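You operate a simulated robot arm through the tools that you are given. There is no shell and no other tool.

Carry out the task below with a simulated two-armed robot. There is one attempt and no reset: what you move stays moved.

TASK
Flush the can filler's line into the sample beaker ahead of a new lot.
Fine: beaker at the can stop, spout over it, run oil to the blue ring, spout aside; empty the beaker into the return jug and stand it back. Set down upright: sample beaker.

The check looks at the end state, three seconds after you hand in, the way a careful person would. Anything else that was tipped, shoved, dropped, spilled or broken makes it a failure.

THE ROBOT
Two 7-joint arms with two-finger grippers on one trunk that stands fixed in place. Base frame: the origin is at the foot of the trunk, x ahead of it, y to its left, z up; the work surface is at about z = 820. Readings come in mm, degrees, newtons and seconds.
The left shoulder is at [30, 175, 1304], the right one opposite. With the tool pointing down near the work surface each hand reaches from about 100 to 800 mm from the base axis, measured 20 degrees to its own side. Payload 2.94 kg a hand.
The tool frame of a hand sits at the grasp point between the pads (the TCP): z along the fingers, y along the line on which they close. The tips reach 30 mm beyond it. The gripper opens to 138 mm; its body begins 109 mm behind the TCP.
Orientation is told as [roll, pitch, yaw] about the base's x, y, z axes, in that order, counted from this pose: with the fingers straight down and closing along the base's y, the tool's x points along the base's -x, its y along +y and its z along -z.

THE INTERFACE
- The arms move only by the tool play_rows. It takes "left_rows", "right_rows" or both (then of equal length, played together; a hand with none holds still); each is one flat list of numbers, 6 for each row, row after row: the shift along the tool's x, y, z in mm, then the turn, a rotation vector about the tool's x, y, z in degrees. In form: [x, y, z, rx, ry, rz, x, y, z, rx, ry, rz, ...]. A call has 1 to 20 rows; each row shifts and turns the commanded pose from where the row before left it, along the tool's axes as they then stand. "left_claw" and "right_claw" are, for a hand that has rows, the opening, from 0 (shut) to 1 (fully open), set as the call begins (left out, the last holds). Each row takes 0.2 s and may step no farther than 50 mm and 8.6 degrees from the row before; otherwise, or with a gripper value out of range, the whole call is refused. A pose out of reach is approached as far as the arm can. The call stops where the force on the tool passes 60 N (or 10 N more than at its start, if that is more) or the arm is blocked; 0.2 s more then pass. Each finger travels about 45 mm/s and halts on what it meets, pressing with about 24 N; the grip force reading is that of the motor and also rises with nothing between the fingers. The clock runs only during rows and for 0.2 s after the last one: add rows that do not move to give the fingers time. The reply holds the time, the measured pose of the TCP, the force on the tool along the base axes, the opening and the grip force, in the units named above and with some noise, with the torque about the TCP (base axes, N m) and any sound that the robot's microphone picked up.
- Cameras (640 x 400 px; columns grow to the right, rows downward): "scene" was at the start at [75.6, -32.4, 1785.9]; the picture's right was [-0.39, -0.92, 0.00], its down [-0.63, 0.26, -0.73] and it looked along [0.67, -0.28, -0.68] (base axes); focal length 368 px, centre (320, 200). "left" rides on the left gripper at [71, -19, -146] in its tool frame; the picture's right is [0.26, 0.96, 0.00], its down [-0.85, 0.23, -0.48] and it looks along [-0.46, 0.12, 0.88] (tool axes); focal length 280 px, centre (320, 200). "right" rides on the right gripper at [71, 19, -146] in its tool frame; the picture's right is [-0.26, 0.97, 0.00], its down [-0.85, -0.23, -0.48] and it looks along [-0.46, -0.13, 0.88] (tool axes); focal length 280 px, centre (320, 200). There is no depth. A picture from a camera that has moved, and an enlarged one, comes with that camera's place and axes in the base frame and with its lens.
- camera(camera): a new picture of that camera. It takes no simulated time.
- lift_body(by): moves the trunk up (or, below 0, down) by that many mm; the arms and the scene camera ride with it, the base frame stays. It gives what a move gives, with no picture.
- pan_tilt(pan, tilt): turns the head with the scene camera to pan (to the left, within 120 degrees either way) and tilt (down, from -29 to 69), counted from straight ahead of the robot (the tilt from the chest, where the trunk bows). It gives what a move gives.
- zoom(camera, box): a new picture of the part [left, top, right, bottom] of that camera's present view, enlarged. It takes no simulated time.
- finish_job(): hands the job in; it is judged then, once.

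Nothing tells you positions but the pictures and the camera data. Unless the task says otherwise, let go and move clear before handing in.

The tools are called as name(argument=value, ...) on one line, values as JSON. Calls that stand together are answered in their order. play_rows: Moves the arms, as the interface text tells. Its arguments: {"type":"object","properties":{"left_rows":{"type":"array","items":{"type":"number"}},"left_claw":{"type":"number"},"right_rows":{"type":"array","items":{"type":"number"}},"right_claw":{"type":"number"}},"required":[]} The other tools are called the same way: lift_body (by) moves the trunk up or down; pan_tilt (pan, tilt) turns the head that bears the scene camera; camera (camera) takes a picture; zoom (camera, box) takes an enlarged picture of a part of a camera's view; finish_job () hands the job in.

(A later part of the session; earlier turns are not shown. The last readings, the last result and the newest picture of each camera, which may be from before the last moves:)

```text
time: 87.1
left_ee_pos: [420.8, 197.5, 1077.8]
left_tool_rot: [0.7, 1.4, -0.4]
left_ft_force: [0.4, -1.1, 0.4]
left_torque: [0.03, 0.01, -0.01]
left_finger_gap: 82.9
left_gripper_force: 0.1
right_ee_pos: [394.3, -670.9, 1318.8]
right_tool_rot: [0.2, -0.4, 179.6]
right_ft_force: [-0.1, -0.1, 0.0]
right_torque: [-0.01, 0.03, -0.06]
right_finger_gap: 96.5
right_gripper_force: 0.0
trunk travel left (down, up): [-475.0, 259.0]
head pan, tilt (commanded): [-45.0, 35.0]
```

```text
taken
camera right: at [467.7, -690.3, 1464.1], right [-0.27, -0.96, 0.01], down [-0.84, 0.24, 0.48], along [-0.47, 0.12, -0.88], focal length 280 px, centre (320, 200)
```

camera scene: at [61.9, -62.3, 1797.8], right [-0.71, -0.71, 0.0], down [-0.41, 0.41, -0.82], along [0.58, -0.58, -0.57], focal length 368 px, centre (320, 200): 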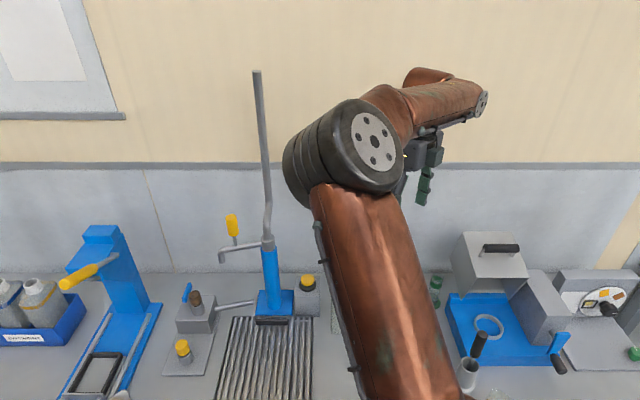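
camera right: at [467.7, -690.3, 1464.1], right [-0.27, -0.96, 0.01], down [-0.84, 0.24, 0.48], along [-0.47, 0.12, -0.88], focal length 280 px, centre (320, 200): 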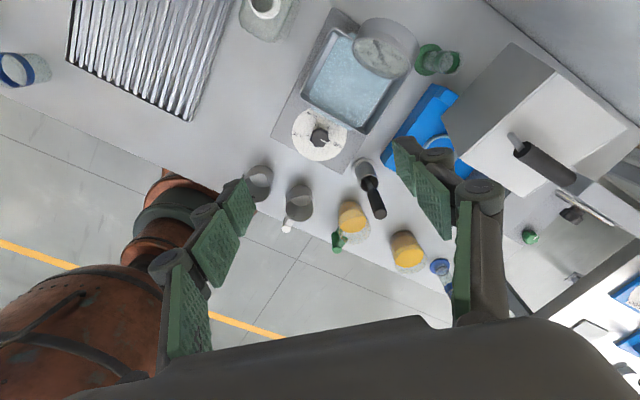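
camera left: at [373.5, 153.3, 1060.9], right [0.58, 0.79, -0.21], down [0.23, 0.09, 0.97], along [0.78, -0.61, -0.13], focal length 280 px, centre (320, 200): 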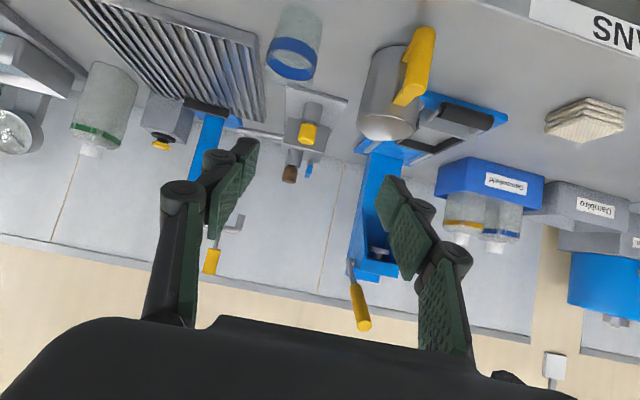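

The elbow follows the hand's yaw, so I should work with yaw near -80° (wound up), where the elbow is up/outside. I turn back to that and move over toward the beaker.

play_rows(right_rows=[0, 0, 0, 0, 0, -8.35, 0, 0, 0, 0, 0, -8.35, 0, 0, 0, 0, 0, -8.35, 0, 0, 0, 0, 0, -8.35, 0, 0, 0, 0, 0, -8.35, 0, 0, 0, 0, 0, -8.35, 0, 0, 0, 0, 0, -8.35, 0, 0, 0, 0, 0, -8.35, 0, 0, 0, 0, 0, -8.35, 0, 0, 0, 0, 0, -8.35, 0, 0, 0, 0, 0, -8.35, 0, 0, 0, 0, 0, -8.35])

play_rows(right_rows=[40.1, 22.6, 9.8, 0, 0, 0, 40.1, 22.6, 9.8, 0, 0, 0, 40.1, 22.6, 9.8, 0, 0, 0, 40.1, 22.6, 9.8, 0, 0, 0, 40.1, 22.6, 9.8, 0, 0, 0, 40.1, 22.6, 9.8, 0, 0, 0, 40.1, 22.6, 9.8, 0, 0, 0, 40.1, 22.6, 9.8, 0, 0, 0, 40.1, 22.6, 9.8, 0, 0, 0, 40.1, 22.6, 9.8, 0, 0, 0, 40.1, 22.6, 9.8, 0, 0, 0, 40.1, 22.6, 9.8, 0, 0, 0])

pan_tilt(pan=-25, tilt=45)

camera(camera="scene")

camera(camera="right")

```text
time: 89.7
left_ee_pos: [419.2, 196.9, 1076.8]
left_tool_rot: [0.6, 1.4, -0.5]
left_ft_force: [-0.3, -0.4, -0.1]
left_torque: [0.01, 0.0, -0.01]
left_finger_gap: 82.7
left_gripper_force: 0.1
right_ee_pos: [393.4, -671.2, 1317.5]
right_tool_rot: [-0.6, -0.3, -80.0]
right_ft_force: [-0.5, -0.1, 1.0]
right_torque: [0.0, 0.0, 0.01]
right_finger_gap: 96.6
right_gripper_force: 0.0
trunk travel left (down, up): [-475.0, 259.0]
head pan, tilt (commanded): [-45.0, 35.0]
```

```text
time: 92.3
left_ee_pos: [422.3, 198.0, 1076.6]
left_tool_rot: [0.5, 1.5, -0.4]
left_ft_force: [-0.5, -0.3, -0.4]
left_torque: [-0.03, 0.04, -0.02]
left_finger_gap: 82.7
left_gripper_force: 0.0
right_ee_pos: [578.1, -148.9, 1193.8]
right_tool_rot: [-0.5, -0.3, -80.1]
right_ft_force: [0.5, -0.2, 0.3]
right_torque: [-0.07, 0.03, -0.02]
right_finger_gap: 96.3
right_gripper_force: 0.1
trunk travel left (down, up): [-475.0, 259.0]
head pan, tilt (commanded): [-45.0, 35.0]
```

```text
time: 93.2
left_ee_pos: [420.3, 198.2, 1077.3]
left_tool_rot: [0.7, 1.4, -0.4]
left_ft_force: [-0.1, 0.8, 0.0]
left_torque: [-0.02, -0.03, 0.02]
left_finger_gap: 82.8
left_gripper_force: 0.1
right_ee_pos: [575.8, -149.9, 1194.1]
right_tool_rot: [-0.5, -0.2, -80.2]
right_ft_force: [-1.3, 0.1, -0.1]
right_torque: [0.03, 0.01, 0.02]
right_finger_gap: 96.5
right_gripper_force: 0.1
trunk travel left (down, up): [-475.0, 259.0]
head pan, tilt (commanded): [-25.0, 45.0]
```

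```text
taken
camera scene: at [72.8, -34.1, 1783.0], right [-0.42, -0.91, 0.0], down [-0.64, 0.3, -0.71], along [0.64, -0.3, -0.71], focal length 368 px, centre (320, 200)
```

scene: 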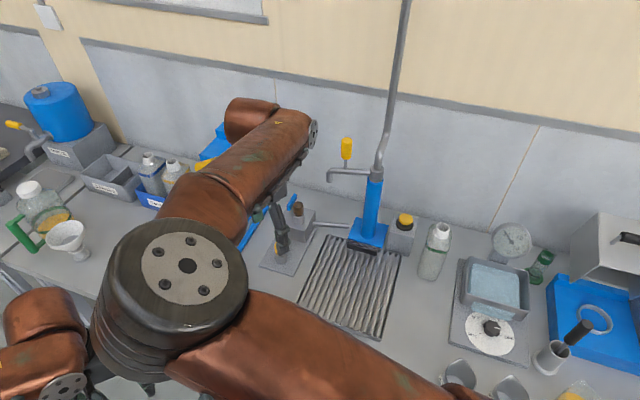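

```text
taken
camera right: at [586.0, -77.5, 1339.8], right [1.0, -0.09, -0.01], down [-0.08, -0.87, 0.48], along [-0.05, -0.48, -0.88], focal length 280 px, centre (320, 200)
```

right: 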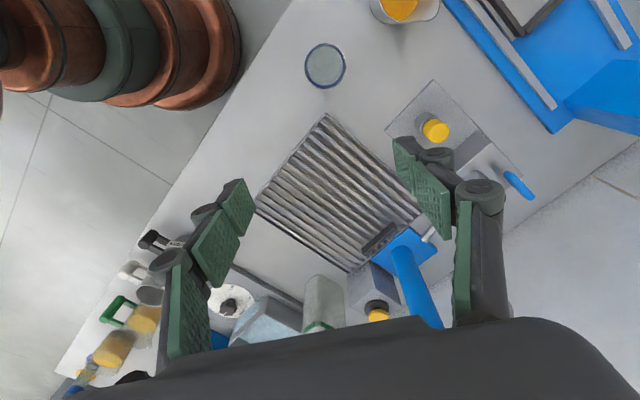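

The elbow is again inward here (and close to the left wrist). Turning the hand further counter-clockwise at this spot should push the elbow to the right, away from the left arm; I try it in steps.

play_rows(right_rows=[0, 0, 0, 0, 0, -8.5, 0, 0, 0, 0, 0, -8.5, 0, 0, 0, 0, 0, -8.5, 0, 0, 0, 0, 0, -8.5])

camera(camera="scene")

play_rows(right_rows=[0, 0, 0, 0, 0, -8.5, 0, 0, 0, 0, 0, -8.5, 0, 0, 0, 0, 0, -8.5, 0, 0, 0, 0, 0, -8.5])

camera(camera="scene")

```text
time: 94.2
left_ee_pos: [421.8, 198.1, 1077.5]
left_tool_rot: [0.7, 1.6, -0.3]
left_ft_force: [0.2, 0.5, -0.2]
left_torque: [-0.04, -0.07, -0.01]
left_finger_gap: 83.0
left_gripper_force: 0.0
right_ee_pos: [591.5, -140.9, 1201.5]
right_tool_rot: [-1.0, 0.1, -46.2]
right_ft_force: [0.6, -0.7, 0.1]
right_torque: [-0.02, 0.03, 0.01]
right_finger_gap: 96.8
right_gripper_force: 0.1
right hand out of reach, approached as far as the arm can: row 4
trunk travel left (down, up): [-475.0, 259.0]
head pan, tilt (commanded): [-25.0, 45.0]
```

```text
taken
camera scene: at [73.9, -33.6, 1783.0], right [-0.42, -0.91, 0.0], down [-0.64, 0.3, -0.71], along [0.64, -0.3, -0.71], focal length 368 px, centre (320, 200)
```

scene: 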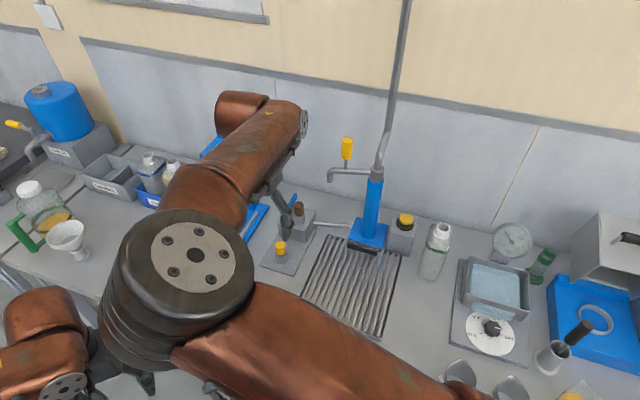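

```text
time: 95.2
left_ee_pos: [421.4, 197.7, 1075.7]
left_tool_rot: [0.8, 1.5, -0.3]
left_ft_force: [0.7, -0.3, -0.6]
left_torque: [0.04, 0.02, 0.03]
left_finger_gap: 82.8
left_gripper_force: 0.1
right_ee_pos: [729.8, -59.1, 1244.9]
right_tool_rot: [-0.5, 0.6, -12.1]
right_ft_force: [0.6, -0.2, 0.4]
right_torque: [0.02, 0.04, -0.01]
right_finger_gap: 96.5
right_gripper_force: 0.1
right hand out of reach, approached as far as the arm can: row 1, 2, 3, 4
trunk travel left (down, up): [-475.0, 259.0]
head pan, tilt (commanded): [-25.0, 45.0]
```

```text
taken
camera scene: at [75.2, -35.7, 1782.8], right [-0.42, -0.91, 0.0], down [-0.64, 0.3, -0.71], along [0.64, -0.3, -0.71], focal length 368 px, centre (320, 200)
```

scene: 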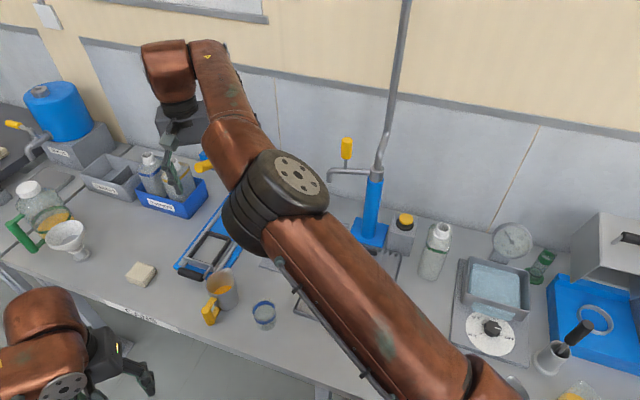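

Now the right elbow is on the outside with the hand further out. I pull the hand back toward the beaker from here and see whether the good posture holds.

play_rows(right_rows=[23.3, -15.4, 19, 0, 0, 0, 23.3, -15.4, 19, 0, 0, 0, 23.3, -15.4, 19, 0, 0, 0, 23.3, -15.4, 19, 0, 0, 0, 23.3, -15.4, 19, 0, 0, 0])

camera(camera="scene")

camera(camera="right")

```text
time: 96.4
left_ee_pos: [420.2, 198.1, 1077.0]
left_tool_rot: [0.7, 1.4, -0.5]
left_ft_force: [0.3, 0.8, 0.3]
left_torque: [0.01, 0.0, 0.04]
left_finger_gap: 82.9
left_gripper_force: 0.1
right_ee_pos: [734.6, -40.1, 1179.2]
right_tool_rot: [-0.6, 0.6, -12.2]
right_ft_force: [0.1, -0.4, -0.1]
right_torque: [-0.02, 0.0, -0.01]
right_finger_gap: 96.6
right_gripper_force: 0.0
right hand out of reach, approached as far as the arm can: row 1, 2, 3, 4, 5
trunk travel left (down, up): [-475.0, 259.0]
head pan, tilt (commanded): [-25.0, 45.0]
```

```text
taken
camera scene: at [73.0, -33.5, 1783.0], right [-0.42, -0.91, 0.0], down [-0.64, 0.3, -0.71], along [0.64, -0.3, -0.71], focal length 368 px, centre (320, 200)
```

scene: 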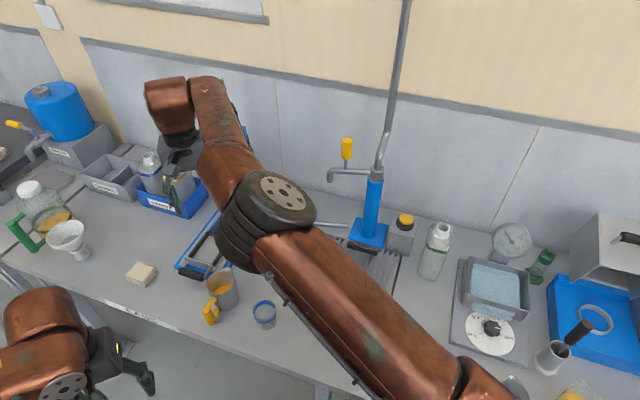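

```text
taken
camera right: at [671.9, -6.2, 1326.4], right [0.46, 0.89, -0.01], down [0.79, -0.4, 0.47], along [0.41, -0.23, -0.88], focal length 280 px, centre (320, 200)
```

right: 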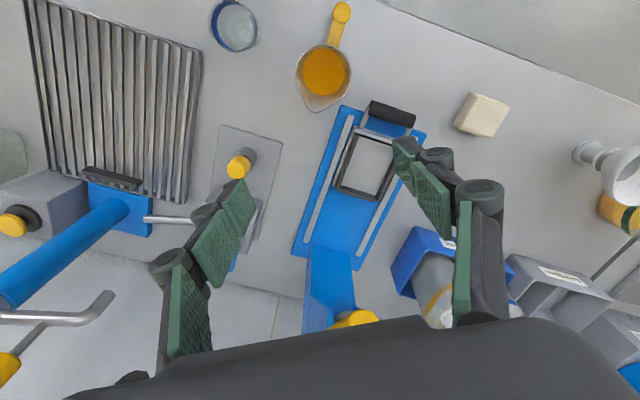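

play_rows(right_rows=[0, 0, -10, 0, 0, 8, 0, 0, -10, 0, 0, 8, 0, 0, -10, 0, 0, 8, 0, 0, 0, 0, 0, 8])

camera(camera="scene")

```text
time: 97.4
left_ee_pos: [420.9, 197.8, 1076.9]
left_tool_rot: [0.7, 1.4, -0.4]
left_ft_force: [-0.3, -0.3, 0.5]
left_torque: [-0.03, 0.0, 0.01]
left_finger_gap: 82.8
left_gripper_force: 0.1
right_ee_pos: [734.8, -40.0, 1210.2]
right_tool_rot: [-0.5, 0.1, -44.3]
right_ft_force: [-0.2, 0.1, 0.4]
right_torque: [-0.01, 0.0, -0.01]
right_finger_gap: 96.8
right_gripper_force: 0.1
trunk travel left (down, up): [-475.0, 259.0]
head pan, tilt (commanded): [-25.0, 45.0]
```

```text
taken
camera scene: at [73.0, -33.5, 1783.0], right [-0.42, -0.91, 0.0], down [-0.64, 0.3, -0.71], along [0.64, -0.3, -0.71], focal length 368 px, centre (320, 200)
```

scene: 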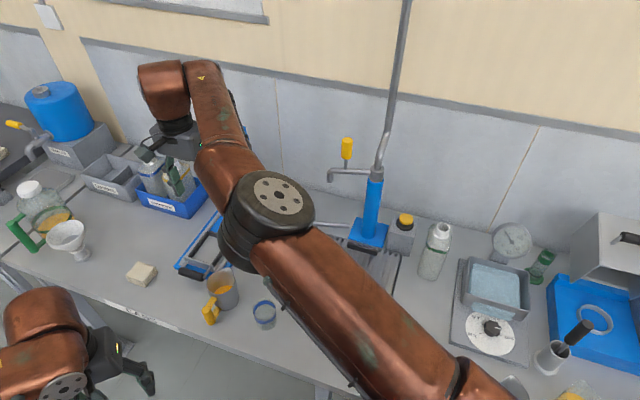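

play_rows(right_rows=[9.7, -28.8, 12, 0, 0, 0, 9.7, -28.8, 12, 0, 0, 0, 9.7, -28.8, 12, 0, 0, 0, 9.7, -28.8, 12, 0, 0, 0, 9.7, -28.8, 12, 0, 0, 0])

camera(camera="scene")

```text
time: 98.6
left_ee_pos: [420.2, 197.7, 1078.0]
left_tool_rot: [0.7, 1.4, -0.4]
left_ft_force: [0.2, -0.1, -1.0]
left_torque: [0.04, -0.04, 0.02]
left_finger_gap: 83.0
left_gripper_force: 0.0
right_ee_pos: [601.9, -107.5, 1152.6]
right_tool_rot: [-0.8, 0.0, -44.3]
right_ft_force: [0.8, -0.6, 0.3]
right_torque: [0.02, -0.01, 0.01]
right_finger_gap: 96.5
right_gripper_force: 0.1
right hand out of reach, approached as far as the arm can: row 5
trunk travel left (down, up): [-475.0, 259.0]
head pan, tilt (commanded): [-25.0, 45.0]
```

```text
taken
camera scene: at [71.8, -35.4, 1783.1], right [-0.42, -0.91, 0.0], down [-0.64, 0.3, -0.71], along [0.64, -0.3, -0.71], focal length 368 px, centre (320, 200)
```

scene: 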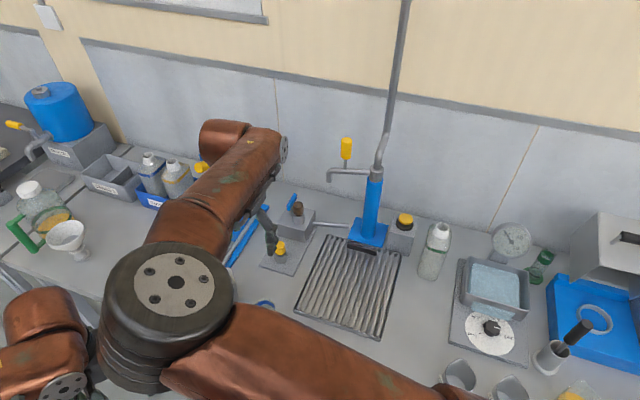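

The posture flips back whenever the arm folds, so I'll work within it instead: with the fingers pointing left (yaw -80°, camera on the far/upper side) the wrist stays to the right of the target, within reach. I dry-run the pouring motion high above the jug with the empty hand first.

play_rows(right_rows=[0, 0, 0, 0, 0, 7.2, 0, 0, 0, 0, 0, 7.2, 0, 0, 0, 0, 0, 7.2, 0, 0, 0, 0, 0, 7.2, 0, 0, 0, 0, 0, 7.2])

play_rows(right_rows=[5, 32, 5, 0, 0, 0, 5, 32, 5, 0, 0, 0, 5, 32, 5, 0, 0, 0, 0, 0, 0, 0, 8.5, 0, 0, 0, 0, 0, 8.5, 0, 0, 0, 0, 0, 8.5, 0, 0, 0, 0, 0, 8.5, 0, 0, 0, 0, 0, 8.5, 0, 0, 0, 0, 0, 8.5, 0])

camera(camera="scene")

```text
time: 99.8
left_ee_pos: [421.1, 197.0, 1077.2]
left_tool_rot: [0.7, 1.4, -0.4]
left_ft_force: [-0.5, -0.6, 0.3]
left_torque: [-0.01, 0.04, -0.02]
left_finger_gap: 83.0
left_gripper_force: 0.0
right_ee_pos: [602.5, -106.9, 1153.1]
right_tool_rot: [-0.5, -0.4, -80.2]
right_ft_force: [-0.2, 0.7, -0.2]
right_torque: [0.01, 0.0, -0.01]
right_finger_gap: 96.5
right_gripper_force: 0.1
trunk travel left (down, up): [-475.0, 259.0]
head pan, tilt (commanded): [-25.0, 45.0]
```

```text
time: 101.8
left_ee_pos: [419.9, 197.9, 1076.9]
left_tool_rot: [0.8, 1.6, -0.4]
left_ft_force: [0.6, -1.6, 0.6]
left_torque: [0.07, 0.01, 0.04]
left_finger_gap: 82.7
left_gripper_force: 0.0
right_ee_pos: [695.2, -76.9, 1136.5]
right_tool_rot: [-0.7, 50.9, -80.6]
right_ft_force: [-0.1, 0.0, -0.5]
right_torque: [-0.02, 0.03, 0.01]
right_finger_gap: 96.6
right_gripper_force: 0.1
trunk travel left (down, up): [-475.0, 259.0]
head pan, tilt (commanded): [-25.0, 45.0]
```

```text
taken
camera scene: at [73.7, -35.7, 1782.9], right [-0.42, -0.91, 0.0], down [-0.64, 0.3, -0.71], along [0.64, -0.3, -0.71], focal length 368 px, centre (320, 200)
```

scene: 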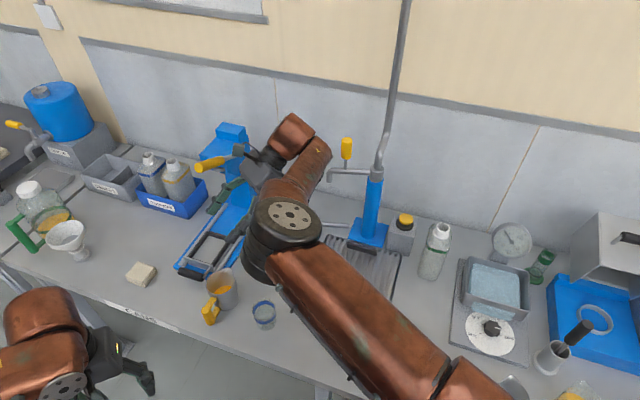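

The hand pitches freely to 51° here. I continue the dry run to about 110°.

play_rows(right_rows=[18, 0, 23, 0, 0, 0, 18, 0, 23, 0, 0, 0, 18, 0, 23, 0, 0, 0, 0, 0, 0, 0, 8.5, 0, 0, 0, 0, 0, 8.5, 0, 0, 0, 0, 0, 8.5, 0, 0, 0, 0, 0, 8.5, 0, 0, 0, 0, 0, 8.5, 0, 0, 0, 0, 0, 8.5, 0, 0, 0, 0, 0, 8.5, 0])

camera(camera="scene")

camera(camera="right")

```text
time: 104.0
left_ee_pos: [420.5, 199.7, 1076.7]
left_tool_rot: [0.6, 1.5, -0.4]
left_ft_force: [-0.2, -0.1, -0.4]
left_torque: [-0.06, -0.05, -0.03]
left_finger_gap: 82.9
left_gripper_force: 0.0
right_ee_pos: [685.7, -22.0, 1131.3]
right_tool_rot: [-178.5, 69.8, 101.2]
right_ft_force: [0.7, 0.1, 1.0]
right_torque: [-0.03, 0.01, 0.01]
right_finger_gap: 96.3
right_gripper_force: 0.1
right hand out of reach, approached as far as the arm can: row 7, 9, 10
trunk travel left (down, up): [-475.0, 259.0]
head pan, tilt (commanded): [-25.0, 45.0]
```

```text
taken
camera scene: at [73.0, -32.5, 1783.0], right [-0.42, -0.91, 0.0], down [-0.64, 0.3, -0.71], along [0.64, -0.3, -0.71], focal length 368 px, centre (320, 200)
```

scene: 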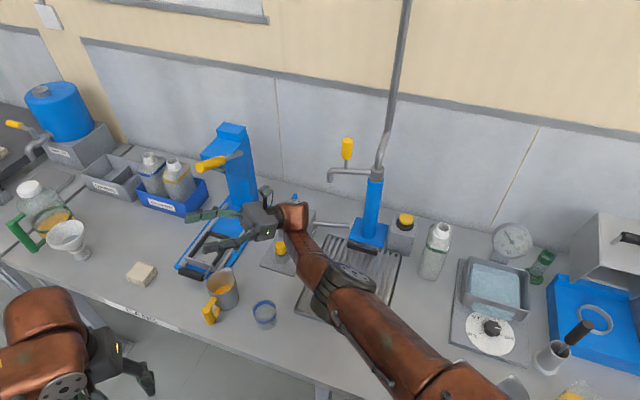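

```text
taken
camera right: at [733.4, -178.2, 1148.2], right [0.93, 0.25, -0.25], down [-0.21, -0.19, -0.96], along [-0.29, 0.95, -0.13], focal length 280 px, centre (320, 200)
```

right: 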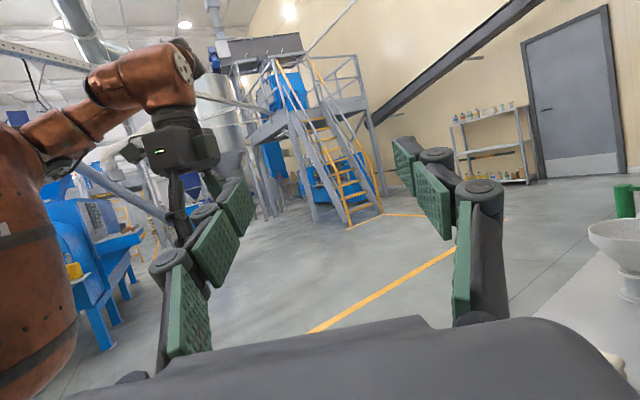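

The 110° pour pose is reachable with the hand coming from the right and the camera on top. I check that it also works lower (z about 1020, still well above the jug).

play_rows(right_rows=[-34.5, 0, -12.5, 0, 0, 0, -34.5, 0, -12.5, 0, 0, 0, -34.5, 0, -12.5, 0, 0, 0])

camera(camera="scene")

camera(camera="left")

```text
time: 104.8
left_ee_pos: [420.6, 196.9, 1077.6]
left_tool_rot: [0.6, 1.4, -0.4]
left_ft_force: [-0.5, 0.5, 0.2]
left_torque: [0.01, -0.01, 0.01]
left_finger_gap: 82.9
left_gripper_force: 0.0
right_ee_pos: [643.9, -25.2, 1045.1]
right_tool_rot: [-178.6, 69.9, 101.3]
right_ft_force: [0.1, -0.1, 0.9]
right_torque: [-0.01, -0.02, 0.01]
right_finger_gap: 96.7
right_gripper_force: 0.1
right hand out of reach, approached as far as the arm can: row 1, 2, 3
trunk travel left (down, up): [-475.0, 259.0]
head pan, tilt (commanded): [-25.0, 45.0]
```

```text
taken
camera scene: at [73.1, -35.2, 1783.0], right [-0.42, -0.91, 0.0], down [-0.64, 0.3, -0.71], along [0.64, -0.3, -0.71], focal length 368 px, centre (320, 200)
```

scene: 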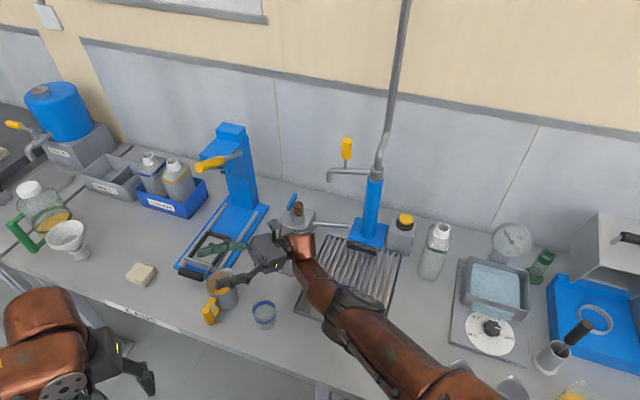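

```text
taken
camera left: at [354.2, 176.9, 1223.7], right [-0.26, 0.97, 0.02], down [0.86, 0.22, 0.46], along [0.44, 0.13, -0.89], focal length 280 px, centre (320, 200)
```

left: 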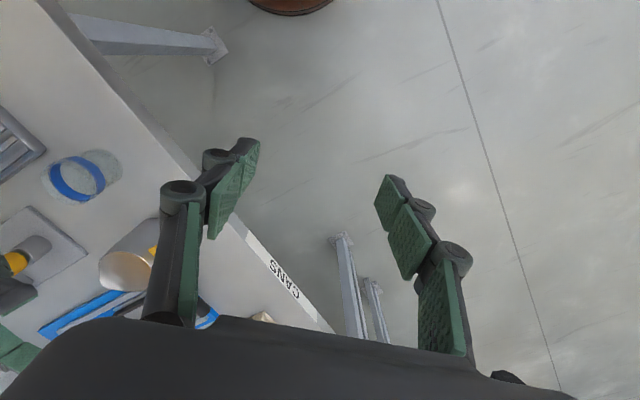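

Lower it slides inward because the arm is at full stretch; lowering the trunk later will fix that. Next I un-pitch the hand to 20° and go toward the beaker with fingers pointing slightly left.

play_rows(right_rows=[20, 0, 0, 0, -8.2, 0, 20, 0, 0, 0, -8.2, 0, 10, 0, 0, 0, -8.2, 0, 0, 0, 0, 0, -8.2, 0, 0, 0, 0, 0, -8.2, 0, 0, 0, 0, 0, -8.2, 0, 0, 0, 0, 0, -8.2, 0, 0, 0, 0, 0, -8.2, 0, 0, 0, 0, 0, -8.2, 0, 0, 0, 0, 0, -8.2, 0, 0, 0, 0, 0, -8.2, 0], right_claw=0.65)

camera(camera="scene")

```text
time: 107.2
left_ee_pos: [421.0, 197.8, 1077.4]
left_tool_rot: [0.6, 1.5, -0.4]
left_ft_force: [-1.0, 0.7, -1.0]
left_torque: [-0.05, -0.04, -0.01]
left_finger_gap: 82.9
left_gripper_force: 0.1
right_ee_pos: [747.7, -35.7, 1064.5]
right_tool_rot: [-0.7, 19.9, -80.2]
right_ft_force: [-0.2, 1.2, -0.5]
right_torque: [0.0, -0.02, 0.01]
right_finger_gap: 89.6
right_gripper_force: 0.0
right hand out of reach, approached as far as the arm can: row 1, 2, 3, 4, 5, 6, 7, 8, 9, 10
trunk travel left (down, up): [-475.0, 259.0]
head pan, tilt (commanded): [-25.0, 45.0]
```

```text
taken
camera scene: at [72.5, -32.5, 1783.0], right [-0.42, -0.91, 0.0], down [-0.64, 0.3, -0.71], along [0.64, -0.3, -0.71], focal length 368 px, centre (320, 200)
```

scene: 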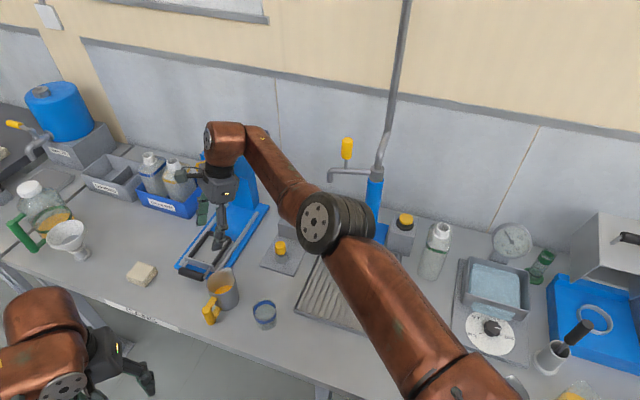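

Passing through full stretch has flipped the right elbow to the outside. I now bring the hand back over the beaker and see if it stays that way.

play_rows(right_rows=[-11.3, -39.5, -0.4, 0, 0, 0, -11.3, -39.5, -0.4, 0, 0, 0, -11.3, -39.5, -0.4, 0, 0, 0, -11.3, -39.5, -0.4, 0, 0, 0])

camera(camera="scene")

camera(camera="right")

```text
time: 108.2
left_ee_pos: [420.8, 198.9, 1076.7]
left_tool_rot: [0.7, 1.5, -0.5]
left_ft_force: [0.4, 0.4, -0.2]
left_torque: [0.04, 0.02, 0.03]
left_finger_gap: 82.9
left_gripper_force: 0.1
right_ee_pos: [755.2, -88.5, 1047.5]
right_tool_rot: [-0.6, 20.1, -80.3]
right_ft_force: [-1.2, 0.1, 0.4]
right_torque: [0.02, 0.01, 0.05]
right_finger_gap: 89.8
right_gripper_force: 0.1
right hand out of reach, approached as far as the arm can: row 1, 2, 3, 4
trunk travel left (down, up): [-475.0, 259.0]
head pan, tilt (commanded): [-25.0, 45.0]
```

```text
taken
camera scene: at [73.0, -34.8, 1783.0], right [-0.42, -0.91, 0.0], down [-0.64, 0.3, -0.71], along [0.64, -0.3, -0.71], focal length 368 px, centre (320, 200)
```

scene: 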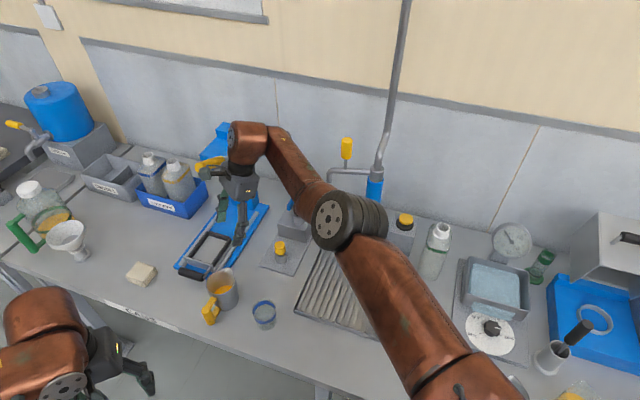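

```text
taken
camera right: at [773.9, -68.9, 1209.4], right [0.99, -0.08, -0.1], down [-0.06, -0.99, 0.16], along [-0.11, -0.15, -0.98], focal length 280 px, centre (320, 200)
```

right: 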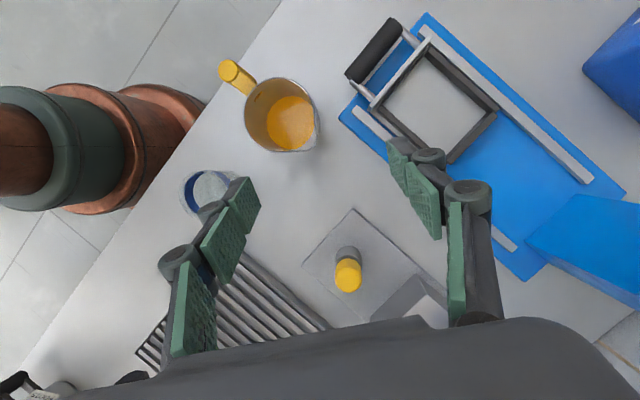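

The arm is near full stretch (singular), which blocks pulling straight back. I try retracting in small steps.

play_rows(right_rows=[0, -8, 0, 0, 0, 0, 0, -8, 0, 0, 0, 0, 0, -8, 0, 0, 0, 0, 0, -8, 0, 0, 0, 0, 0, -8, 0, 0, 0, 0, 0, -8, 0, 0, 0, 0, 0, -8, 0, 0, 0, 0, 0, -8, 0, 0, 0, 0])

```text
time: 110.0
left_ee_pos: [420.3, 198.0, 1076.7]
left_tool_rot: [0.7, 1.4, -0.4]
left_ft_force: [-0.2, 0.1, -0.1]
left_torque: [0.01, -0.01, 0.0]
left_finger_gap: 82.7
left_gripper_force: 0.0
right_ee_pos: [756.2, -87.3, 1047.8]
right_tool_rot: [-0.5, 19.9, -80.2]
right_ft_force: [0.3, 0.3, -0.1]
right_torque: [0.02, 0.0, 0.01]
right_finger_gap: 89.6
right_gripper_force: 0.0
right hand out of reach, approached as far as the arm can: row 1, 2, 3, 4, 5, 6, 7, 8
trunk travel left (down, up): [-475.0, 259.0]
head pan, tilt (commanded): [-25.0, 45.0]
```

play_rows(right_rows=[0, -6, 0, 0, 8, 0, 0, -6, 0, 0, 8, 0, 0, -6, 0, 0, 8, 0, 0, -6, 0, 0, 8, 0])

camera(camera="scene")

```text
time: 111.0
left_ee_pos: [421.7, 196.5, 1078.1]
left_tool_rot: [0.7, 1.5, -0.4]
left_ft_force: [0.0, -0.7, -0.6]
left_torque: [0.01, 0.05, 0.0]
left_finger_gap: 82.7
left_gripper_force: 0.0
right_ee_pos: [732.3, -93.0, 1047.7]
right_tool_rot: [-0.8, 52.2, -80.7]
right_ft_force: [0.6, -0.4, 0.0]
right_torque: [-0.01, -0.02, -0.01]
right_finger_gap: 89.8
right_gripper_force: 0.0
trunk travel left (down, up): [-475.0, 259.0]
head pan, tilt (commanded): [-25.0, 45.0]
```

```text
taken
camera scene: at [73.5, -34.8, 1782.9], right [-0.42, -0.91, 0.0], down [-0.64, 0.3, -0.71], along [0.64, -0.3, -0.71], focal length 368 px, centre (320, 200)
```

scene: 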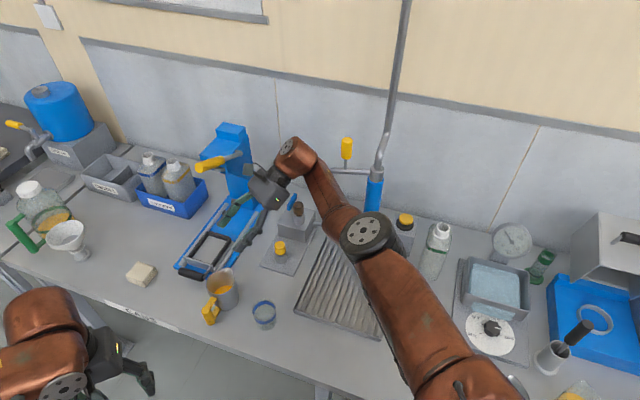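

At 52° pitch it moves freely, elbow outside. I retract toward the beaker in this attitude.

play_rows(right_rows=[2, -32.5, 2.5, 0, 0, 0, 2, -32.5, 2.5, 0, 0, 0, 2, -32.5, 2.5, 0, 0, 0, 2, -32.5, 2.5, 0, 0, 0])

camera(camera="scene")

camera(camera="right")

```text
time: 112.0
left_ee_pos: [421.3, 197.2, 1077.2]
left_tool_rot: [0.7, 1.4, -0.4]
left_ft_force: [0.6, 0.6, 0.2]
left_torque: [-0.04, 0.02, -0.02]
left_finger_gap: 82.9
left_gripper_force: 0.1
right_ee_pos: [725.1, -107.0, 1033.2]
right_tool_rot: [-0.8, 52.1, -80.8]
right_ft_force: [-0.3, 0.2, 0.5]
right_torque: [0.03, -0.01, -0.02]
right_finger_gap: 90.0
right_gripper_force: 0.1
right hand out of reach, approached as far as the arm can: row 1, 2, 3, 4
trunk travel left (down, up): [-475.0, 259.0]
head pan, tilt (commanded): [-25.0, 45.0]
```

```text
taken
camera scene: at [73.1, -34.3, 1783.0], right [-0.42, -0.91, 0.0], down [-0.64, 0.3, -0.71], along [0.64, -0.3, -0.71], focal length 368 px, centre (320, 200)
```

scene: 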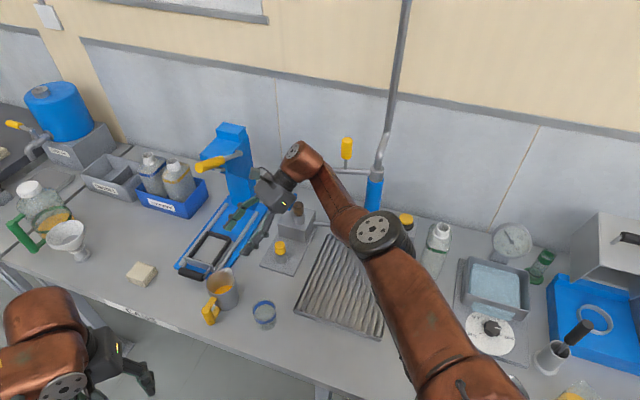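

```text
taken
camera right: at [759.2, -173.5, 1180.0], right [0.98, 0.01, -0.22], down [-0.07, -0.92, -0.37], along [-0.2, 0.38, -0.9], focal length 280 px, centre (320, 200)
```

right: 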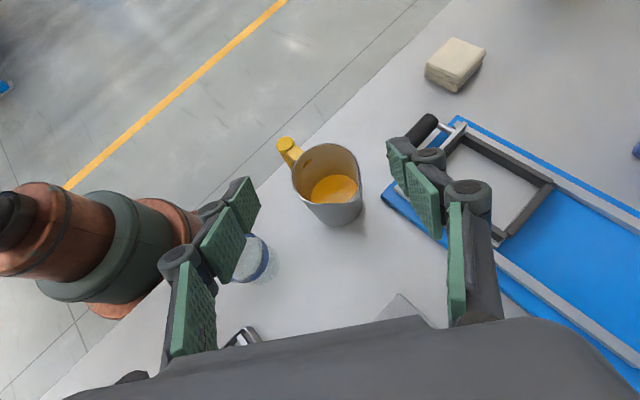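

play_rows(right_rows=[27, -7, -7, 0, 0, 0, 27, -7, -7, 0, 0, 0, 27, -7, -7, 0, 0, 0, 27, -7, -7, 0, 0, 0])

play_rows(right_rows=[5, -30, 5, 0, 0, 0, 5, -30, 5, 0, 0, 0])

camera(camera="scene")

```text
time: 113.0
left_ee_pos: [419.8, 197.7, 1077.8]
left_tool_rot: [0.7, 1.4, -0.3]
left_ft_force: [-0.5, -0.2, -0.1]
left_torque: [-0.04, 0.01, 0.0]
left_finger_gap: 82.8
left_gripper_force: 0.1
right_ee_pos: [738.1, -66.4, 1132.6]
right_tool_rot: [-1.1, 52.1, -80.7]
right_ft_force: [0.1, 0.0, 0.6]
right_torque: [-0.01, -0.04, 0.01]
right_finger_gap: 89.6
right_gripper_force: 0.2
right hand out of reach, approached as far as the arm can: row 1, 2, 3, 4
trunk travel left (down, up): [-475.0, 259.0]
head pan, tilt (commanded): [-25.0, 45.0]
```

```text
time: 113.6
left_ee_pos: [420.6, 197.3, 1076.1]
left_tool_rot: [0.7, 1.3, -0.4]
left_ft_force: [-0.3, -0.7, 0.0]
left_torque: [0.04, 0.02, -0.02]
left_finger_gap: 82.9
left_gripper_force: 0.0
right_ee_pos: [738.8, -68.5, 1132.9]
right_tool_rot: [-1.1, 52.2, -80.7]
right_ft_force: [0.9, -0.7, 0.7]
right_torque: [-0.03, -0.03, 0.01]
right_finger_gap: 89.6
right_gripper_force: 0.0
right hand out of reach, approached as far as the arm can: row 1, 2
trunk travel left (down, up): [-475.0, 259.0]
head pan, tilt (commanded): [-25.0, 45.0]
```

```text
taken
camera scene: at [73.1, -34.4, 1783.0], right [-0.42, -0.91, 0.0], down [-0.64, 0.3, -0.71], along [0.64, -0.3, -0.71], focal length 368 px, centre (320, 200)
```

scene: 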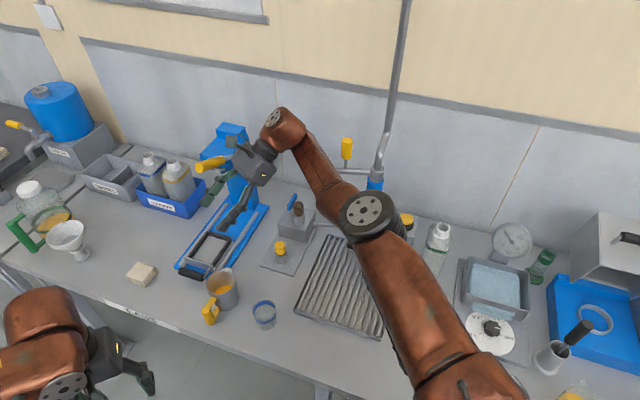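

play_rows(right_rows=[0, 0, 0, 0, -8, 0, 0, 0, 0, 0, -8, 0, 0, 0, 0, 0, -8, 0, 0, 0, 0, 0, -8, 0, 0, 0, 0, 0, -8, 0, 0, 0, 0, 0, -8, 0, 0, 0, 0, 0, -4.2, 0])

play_rows(right_rows=[0, 0, 0, 0, 0, 8.5, 0, 0, 0, 0, 0, 8.5, 0, 0, 0, 0, 0, 8.5, 0, 0, 0, 0, 0, 8.5, 0, 0, 0, 0, 0, 8.5, 0, 0, 0, 0, 0, 8.5, 0, 0, 0, 0, 0, 8.5, 0, 0, 0, 0, 0, 8.5, 0, 0, 0, 0, 0, 8.5, 0, 0, 0, 0, 0, 8.5])

camera(camera="scene")

```text
time: 115.2
left_ee_pos: [419.6, 198.2, 1076.0]
left_tool_rot: [0.6, 1.4, -0.4]
left_ft_force: [-0.4, -0.1, -0.9]
left_torque: [-0.01, 0.0, 0.01]
left_finger_gap: 83.1
left_gripper_force: 0.1
right_ee_pos: [751.8, -66.9, 1132.6]
right_tool_rot: [-0.5, -0.3, -80.1]
right_ft_force: [-0.2, 0.1, -0.3]
right_torque: [0.01, 0.0, 0.01]
right_finger_gap: 89.6
right_gripper_force: 0.1
right hand out of reach, approached as far as the arm can: row 1, 2, 4
trunk travel left (down, up): [-475.0, 259.0]
head pan, tilt (commanded): [-25.0, 45.0]
```

```text
time: 117.4
left_ee_pos: [421.0, 197.7, 1077.1]
left_tool_rot: [0.7, 1.3, -0.5]
left_ft_force: [0.4, 0.1, 0.7]
left_torque: [-0.02, 0.0, 0.01]
left_finger_gap: 82.7
left_gripper_force: 0.1
right_ee_pos: [750.6, -67.9, 1133.4]
right_tool_rot: [0.2, -0.5, -165.2]
right_ft_force: [-0.2, -0.1, 0.5]
right_torque: [0.01, 0.03, 0.01]
right_finger_gap: 89.9
right_gripper_force: 0.0
trunk travel left (down, up): [-475.0, 259.0]
head pan, tilt (commanded): [-25.0, 45.0]
```

```text
taken
camera scene: at [72.9, -34.1, 1783.0], right [-0.42, -0.91, 0.0], down [-0.64, 0.3, -0.71], along [0.64, -0.3, -0.71], focal length 368 px, centre (320, 200)
```

scene: 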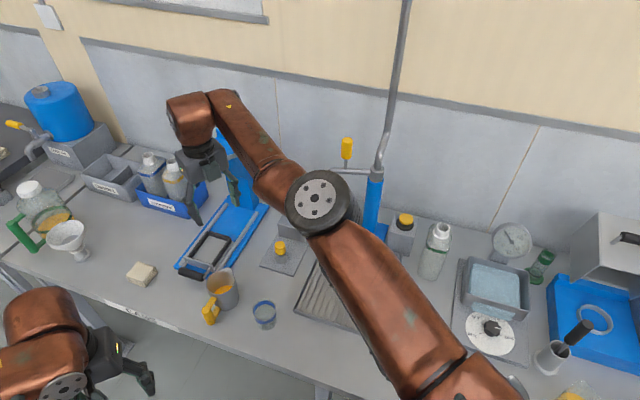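

play_rows(right_rows=[-35, 1, 0, 0, 0, 0, -35, 1, 0, 0, 0, 0, -35, 1, 0, 0, 0, 0])

camera(camera="scene")

```text
time: 118.2
left_ee_pos: [420.1, 197.8, 1078.2]
left_tool_rot: [0.7, 1.4, -0.3]
left_ft_force: [-0.2, 0.0, -0.1]
left_torque: [0.0, 0.0, -0.01]
left_finger_gap: 82.9
left_gripper_force: 0.0
right_ee_pos: [752.4, -67.9, 1132.8]
right_tool_rot: [0.1, -0.6, -165.1]
right_ft_force: [0.6, 0.0, -0.2]
right_torque: [0.0, -0.02, 0.01]
right_finger_gap: 89.7
right_gripper_force: 0.1
right hand out of reach, approached as far as the arm can: row 1, 2, 3
trunk travel left (down, up): [-475.0, 259.0]
head pan, tilt (commanded): [-25.0, 45.0]
```

```text
taken
camera scene: at [73.0, -34.0, 1783.0], right [-0.42, -0.91, 0.0], down [-0.64, 0.3, -0.71], along [0.64, -0.3, -0.71], focal length 368 px, centre (320, 200)
```

scene: 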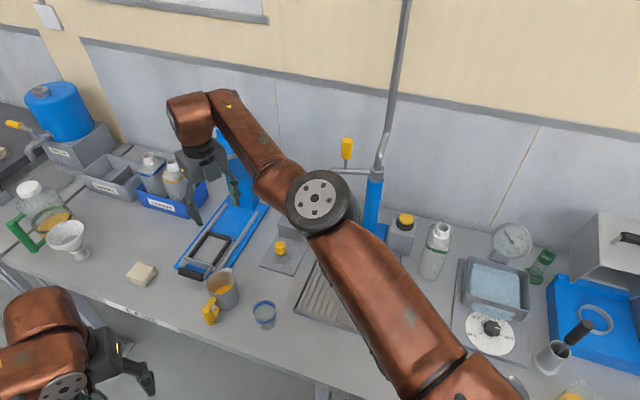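

The arm is in a straight-arm singularity. I try leaving it by combining sideways/vertical motion with inward motion.

play_rows(right_rows=[-20, 0, -40, 0, 0, 0, -20, 0, -40, 0, 0, 0, -20, 0, -40, 0, 0, 0, -20, 0, -40, 0, 0, 0])

play_rows(right_rows=[-20, 40, 0, 0, 0, 0, -20, 40, 0, 0, 0, 0, -20, 40, 0, 0, 0, 0, -20, 40, 0, 0, 0, 0, -20, 40, 0, 0, 0, 0])

camera(camera="scene")

```text
time: 119.2
left_ee_pos: [419.3, 197.6, 1078.2]
left_tool_rot: [0.7, 1.4, -0.5]
left_ft_force: [-0.1, -0.6, 0.0]
left_torque: [-0.01, -0.04, 0.0]
left_finger_gap: 82.7
left_gripper_force: 0.0
right_ee_pos: [714.0, -76.7, 1302.6]
right_tool_rot: [0.1, -0.6, -165.1]
right_ft_force: [-0.6, -0.6, 0.5]
right_torque: [-0.05, -0.03, 0.04]
right_finger_gap: 89.8
right_gripper_force: 0.0
right hand out of reach, approached as far as the arm can: row 1, 2, 3, 4
trunk travel left (down, up): [-475.0, 259.0]
head pan, tilt (commanded): [-25.0, 45.0]
```

```text
time: 120.4
left_ee_pos: [420.5, 196.4, 1076.6]
left_tool_rot: [0.9, 1.4, -0.4]
left_ft_force: [-0.9, -0.4, 0.3]
left_torque: [0.04, 0.01, -0.02]
left_finger_gap: 83.0
left_gripper_force: 0.2
right_ee_pos: [726.7, -296.4, 1324.3]
right_tool_rot: [0.0, -0.7, -165.0]
right_ft_force: [-0.8, -0.5, -1.1]
right_torque: [0.04, -0.03, 0.02]
right_finger_gap: 89.8
right_gripper_force: 0.1
right hand out of reach, approached as far as the arm can: row 1, 2, 3, 4, 5
trunk travel left (down, up): [-475.0, 259.0]
head pan, tilt (commanded): [-25.0, 45.0]
```

```text
taken
camera scene: at [73.0, -36.3, 1782.9], right [-0.42, -0.91, 0.0], down [-0.64, 0.3, -0.71], along [0.64, -0.3, -0.71], focal length 368 px, centre (320, 200)
```

scene: 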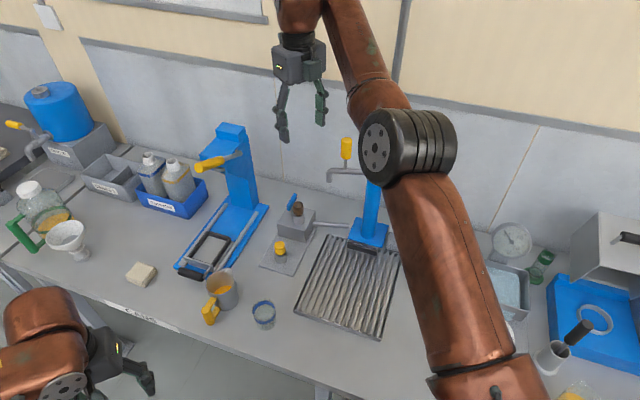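

play_rows(right_rows=[-14.5, -30.8, 28, 0, 0, 0, -14.5, -30.8, 28, 0, 0, 0, -14.5, -30.8, 28, 0, 0, 0, -14.5, -30.8, 28, 0, 0, 0])

camera(camera="scene")

```text
time: 121.4
left_ee_pos: [420.2, 200.0, 1076.0]
left_tool_rot: [0.6, 1.5, -0.5]
left_ft_force: [0.2, 0.5, 0.0]
left_torque: [-0.03, 0.01, -0.03]
left_finger_gap: 82.7
left_gripper_force: 0.0
right_ee_pos: [751.4, -184.8, 1243.4]
right_tool_rot: [0.1, -0.6, -165.1]
right_ft_force: [-0.1, 1.0, 0.6]
right_torque: [-0.03, 0.03, 0.02]
right_finger_gap: 89.4
right_gripper_force: 0.0
right hand out of reach, approached as far as the arm can: row 1, 2, 3, 4
trunk travel left (down, up): [-475.0, 259.0]
head pan, tilt (commanded): [-25.0, 45.0]
```

```text
taken
camera scene: at [73.9, -32.9, 1783.0], right [-0.42, -0.91, 0.0], down [-0.64, 0.3, -0.71], along [0.64, -0.3, -0.71], focal length 368 px, centre (320, 200)
```

scene: 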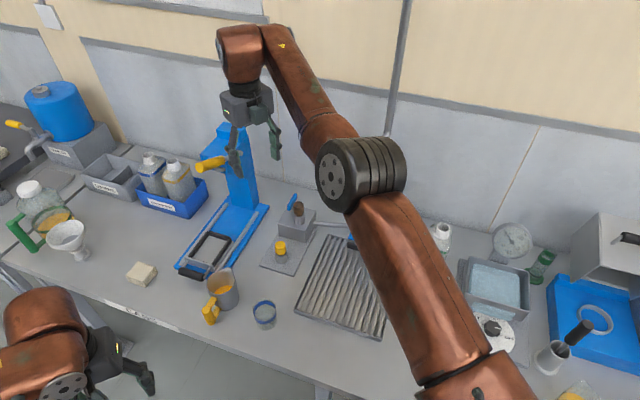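

I probe which rotations are free at this pose, to learn which joint is blocking.

play_rows(right_rows=[0, 0, 0, 0, 8, 0, 0, 0, 0, 0, 8, 0])

play_rows(right_rows=[0, 0, 0, 0, -8, 0, 0, 0, 0, 0, -8, 0, 0, 0, 0, 0, -8, 0, 0, 0, 0, 0, -8, 0])

play_rows(right_rows=[0, 0, 0, 8, 0, 0, 0, 0, 0, 8, 0, 0])

play_rows(right_rows=[0, 0, 0, -8, 0, 0, 0, 0, 0, -8, 0, 0, 0, 0, 0, -8, 0, 0, 0, 0, 0, -8, 0, 0])

```text
time: 122.0
left_ee_pos: [420.3, 197.5, 1076.6]
left_tool_rot: [0.7, 1.4, -0.5]
left_ft_force: [0.8, -0.1, -0.5]
left_torque: [-0.01, 0.01, 0.01]
left_finger_gap: 82.6
left_gripper_force: 0.0
right_ee_pos: [818.8, -181.9, 1260.1]
right_tool_rot: [0.1, 15.6, -165.0]
right_ft_force: [0.8, -0.3, 0.3]
right_torque: [0.01, 0.06, -0.03]
right_finger_gap: 89.7
right_gripper_force: 0.0
right hand out of reach, approached as far as the arm can: row 1, 2
trunk travel left (down, up): [-475.0, 259.0]
head pan, tilt (commanded): [-25.0, 45.0]
```

```text
time: 123.0
left_ee_pos: [420.7, 198.4, 1077.1]
left_tool_rot: [0.6, 1.4, -0.3]
left_ft_force: [-1.0, -0.5, 0.6]
left_torque: [-0.06, -0.01, 0.01]
left_finger_gap: 82.8
left_gripper_force: 0.1
right_ee_pos: [756.6, -184.1, 1258.3]
right_tool_rot: [0.2, 0.1, -165.0]
right_ft_force: [-0.8, 0.8, 0.3]
right_torque: [-0.02, -0.04, -0.03]
right_finger_gap: 89.6
right_gripper_force: 0.0
right hand out of reach, approached as far as the arm can: row 1, 2, 3, 4
trunk travel left (down, up): [-475.0, 259.0]
head pan, tilt (commanded): [-25.0, 45.0]
```

```text
time: 123.6
left_ee_pos: [420.1, 199.7, 1077.3]
left_tool_rot: [0.8, 1.4, -0.4]
left_ft_force: [-0.6, 0.0, -0.6]
left_torque: [-0.03, 0.03, -0.01]
left_finger_gap: 82.9
left_gripper_force: 0.0
right_ee_pos: [747.0, -185.6, 1259.6]
right_tool_rot: [-10.1, -0.2, -165.1]
right_ft_force: [0.1, 0.0, -0.3]
right_torque: [-0.01, 0.0, -0.06]
right_finger_gap: 89.7
right_gripper_force: 0.0
right hand out of reach, approached as far as the arm can: row 1, 2
trunk travel left (down, up): [-475.0, 259.0]
head pan, tilt (commanded): [-25.0, 45.0]
```

```text
time: 124.6
left_ee_pos: [420.2, 198.9, 1077.7]
left_tool_rot: [0.7, 1.4, -0.4]
left_ft_force: [0.5, 0.2, 0.1]
left_torque: [-0.06, -0.01, -0.01]
left_finger_gap: 83.0
left_gripper_force: 0.1
right_ee_pos: [761.2, -181.9, 1260.8]
right_tool_rot: [22.1, -0.1, -165.2]
right_ft_force: [0.0, 0.2, -0.7]
right_torque: [-0.03, -0.04, 0.01]
right_finger_gap: 89.6
right_gripper_force: 0.0
right hand out of reach, approached as far as the arm can: row 1, 2, 3, 4
trunk travel left (down, up): [-475.0, 259.0]
head pan, tilt (commanded): [-25.0, 45.0]
```

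The wrist bend (about 100°) is at its limit with the arm straight, which is what blocks retraction. I move away from the press column, tip the fingers forward to relieve the wrist, and then pull back.

play_rows(right_rows=[0, 0, -30, 7.3, 0, 0, 0, 30, -20, 7.3, 0, 0, 0, 40, -10, 7.3, 0, 0, 0, 45, 0, 0, 0, 0, 0, 45, 0, 0, 0, 0])

play_rows(right_rows=[-40, 0, 0, 0, 8, 0, -40, 0, 0, 0, 8, 0, -40, 0, 0, 0, 8, 0, -40, 0, 0, 0, 8, 0, -40, 0, 0, 0, 8, 0])

camera(camera="scene")

```text
time: 125.8
left_ee_pos: [420.1, 194.0, 1078.1]
left_tool_rot: [0.8, 1.3, -0.4]
left_ft_force: [-0.1, -0.6, -0.3]
left_torque: [0.06, 0.01, 0.02]
left_finger_gap: 82.9
left_gripper_force: 0.0
right_ee_pos: [742.4, -282.5, 1309.0]
right_tool_rot: [-0.1, -0.1, -165.1]
right_ft_force: [-0.5, -0.3, -1.1]
right_torque: [0.04, 0.01, 0.03]
right_finger_gap: 89.5
right_gripper_force: 0.1
right hand out of reach, approached as far as the arm can: row 2, 3, 4, 5
trunk travel left (down, up): [-475.0, 259.0]
head pan, tilt (commanded): [-25.0, 45.0]
```

```text
time: 127.0
left_ee_pos: [420.9, 197.7, 1076.5]
left_tool_rot: [0.7, 1.5, -0.4]
left_ft_force: [0.0, -0.5, -0.1]
left_torque: [-0.01, 0.01, -0.01]
left_finger_gap: 82.7
left_gripper_force: 0.1
right_ee_pos: [754.1, -290.5, 1325.2]
right_tool_rot: [0.0, 5.8, -165.1]
right_ft_force: [0.1, -0.8, -0.7]
right_torque: [0.0, 0.03, 0.0]
right_finger_gap: 89.8
right_gripper_force: 0.0
right hand out of reach, approached as far as the arm can: row 1, 2, 3, 4, 5
trunk travel left (down, up): [-475.0, 259.0]
head pan, tilt (commanded): [-25.0, 45.0]
```

```text
taken
camera scene: at [72.9, -33.6, 1783.0], right [-0.42, -0.91, 0.0], down [-0.64, 0.3, -0.71], along [0.64, -0.3, -0.71], focal length 368 px, centre (320, 200)
```

scene: 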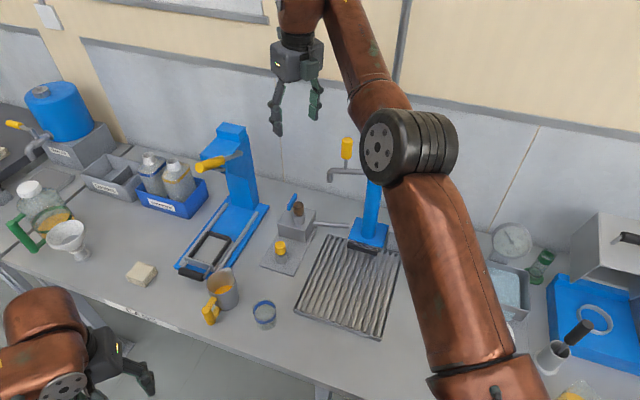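

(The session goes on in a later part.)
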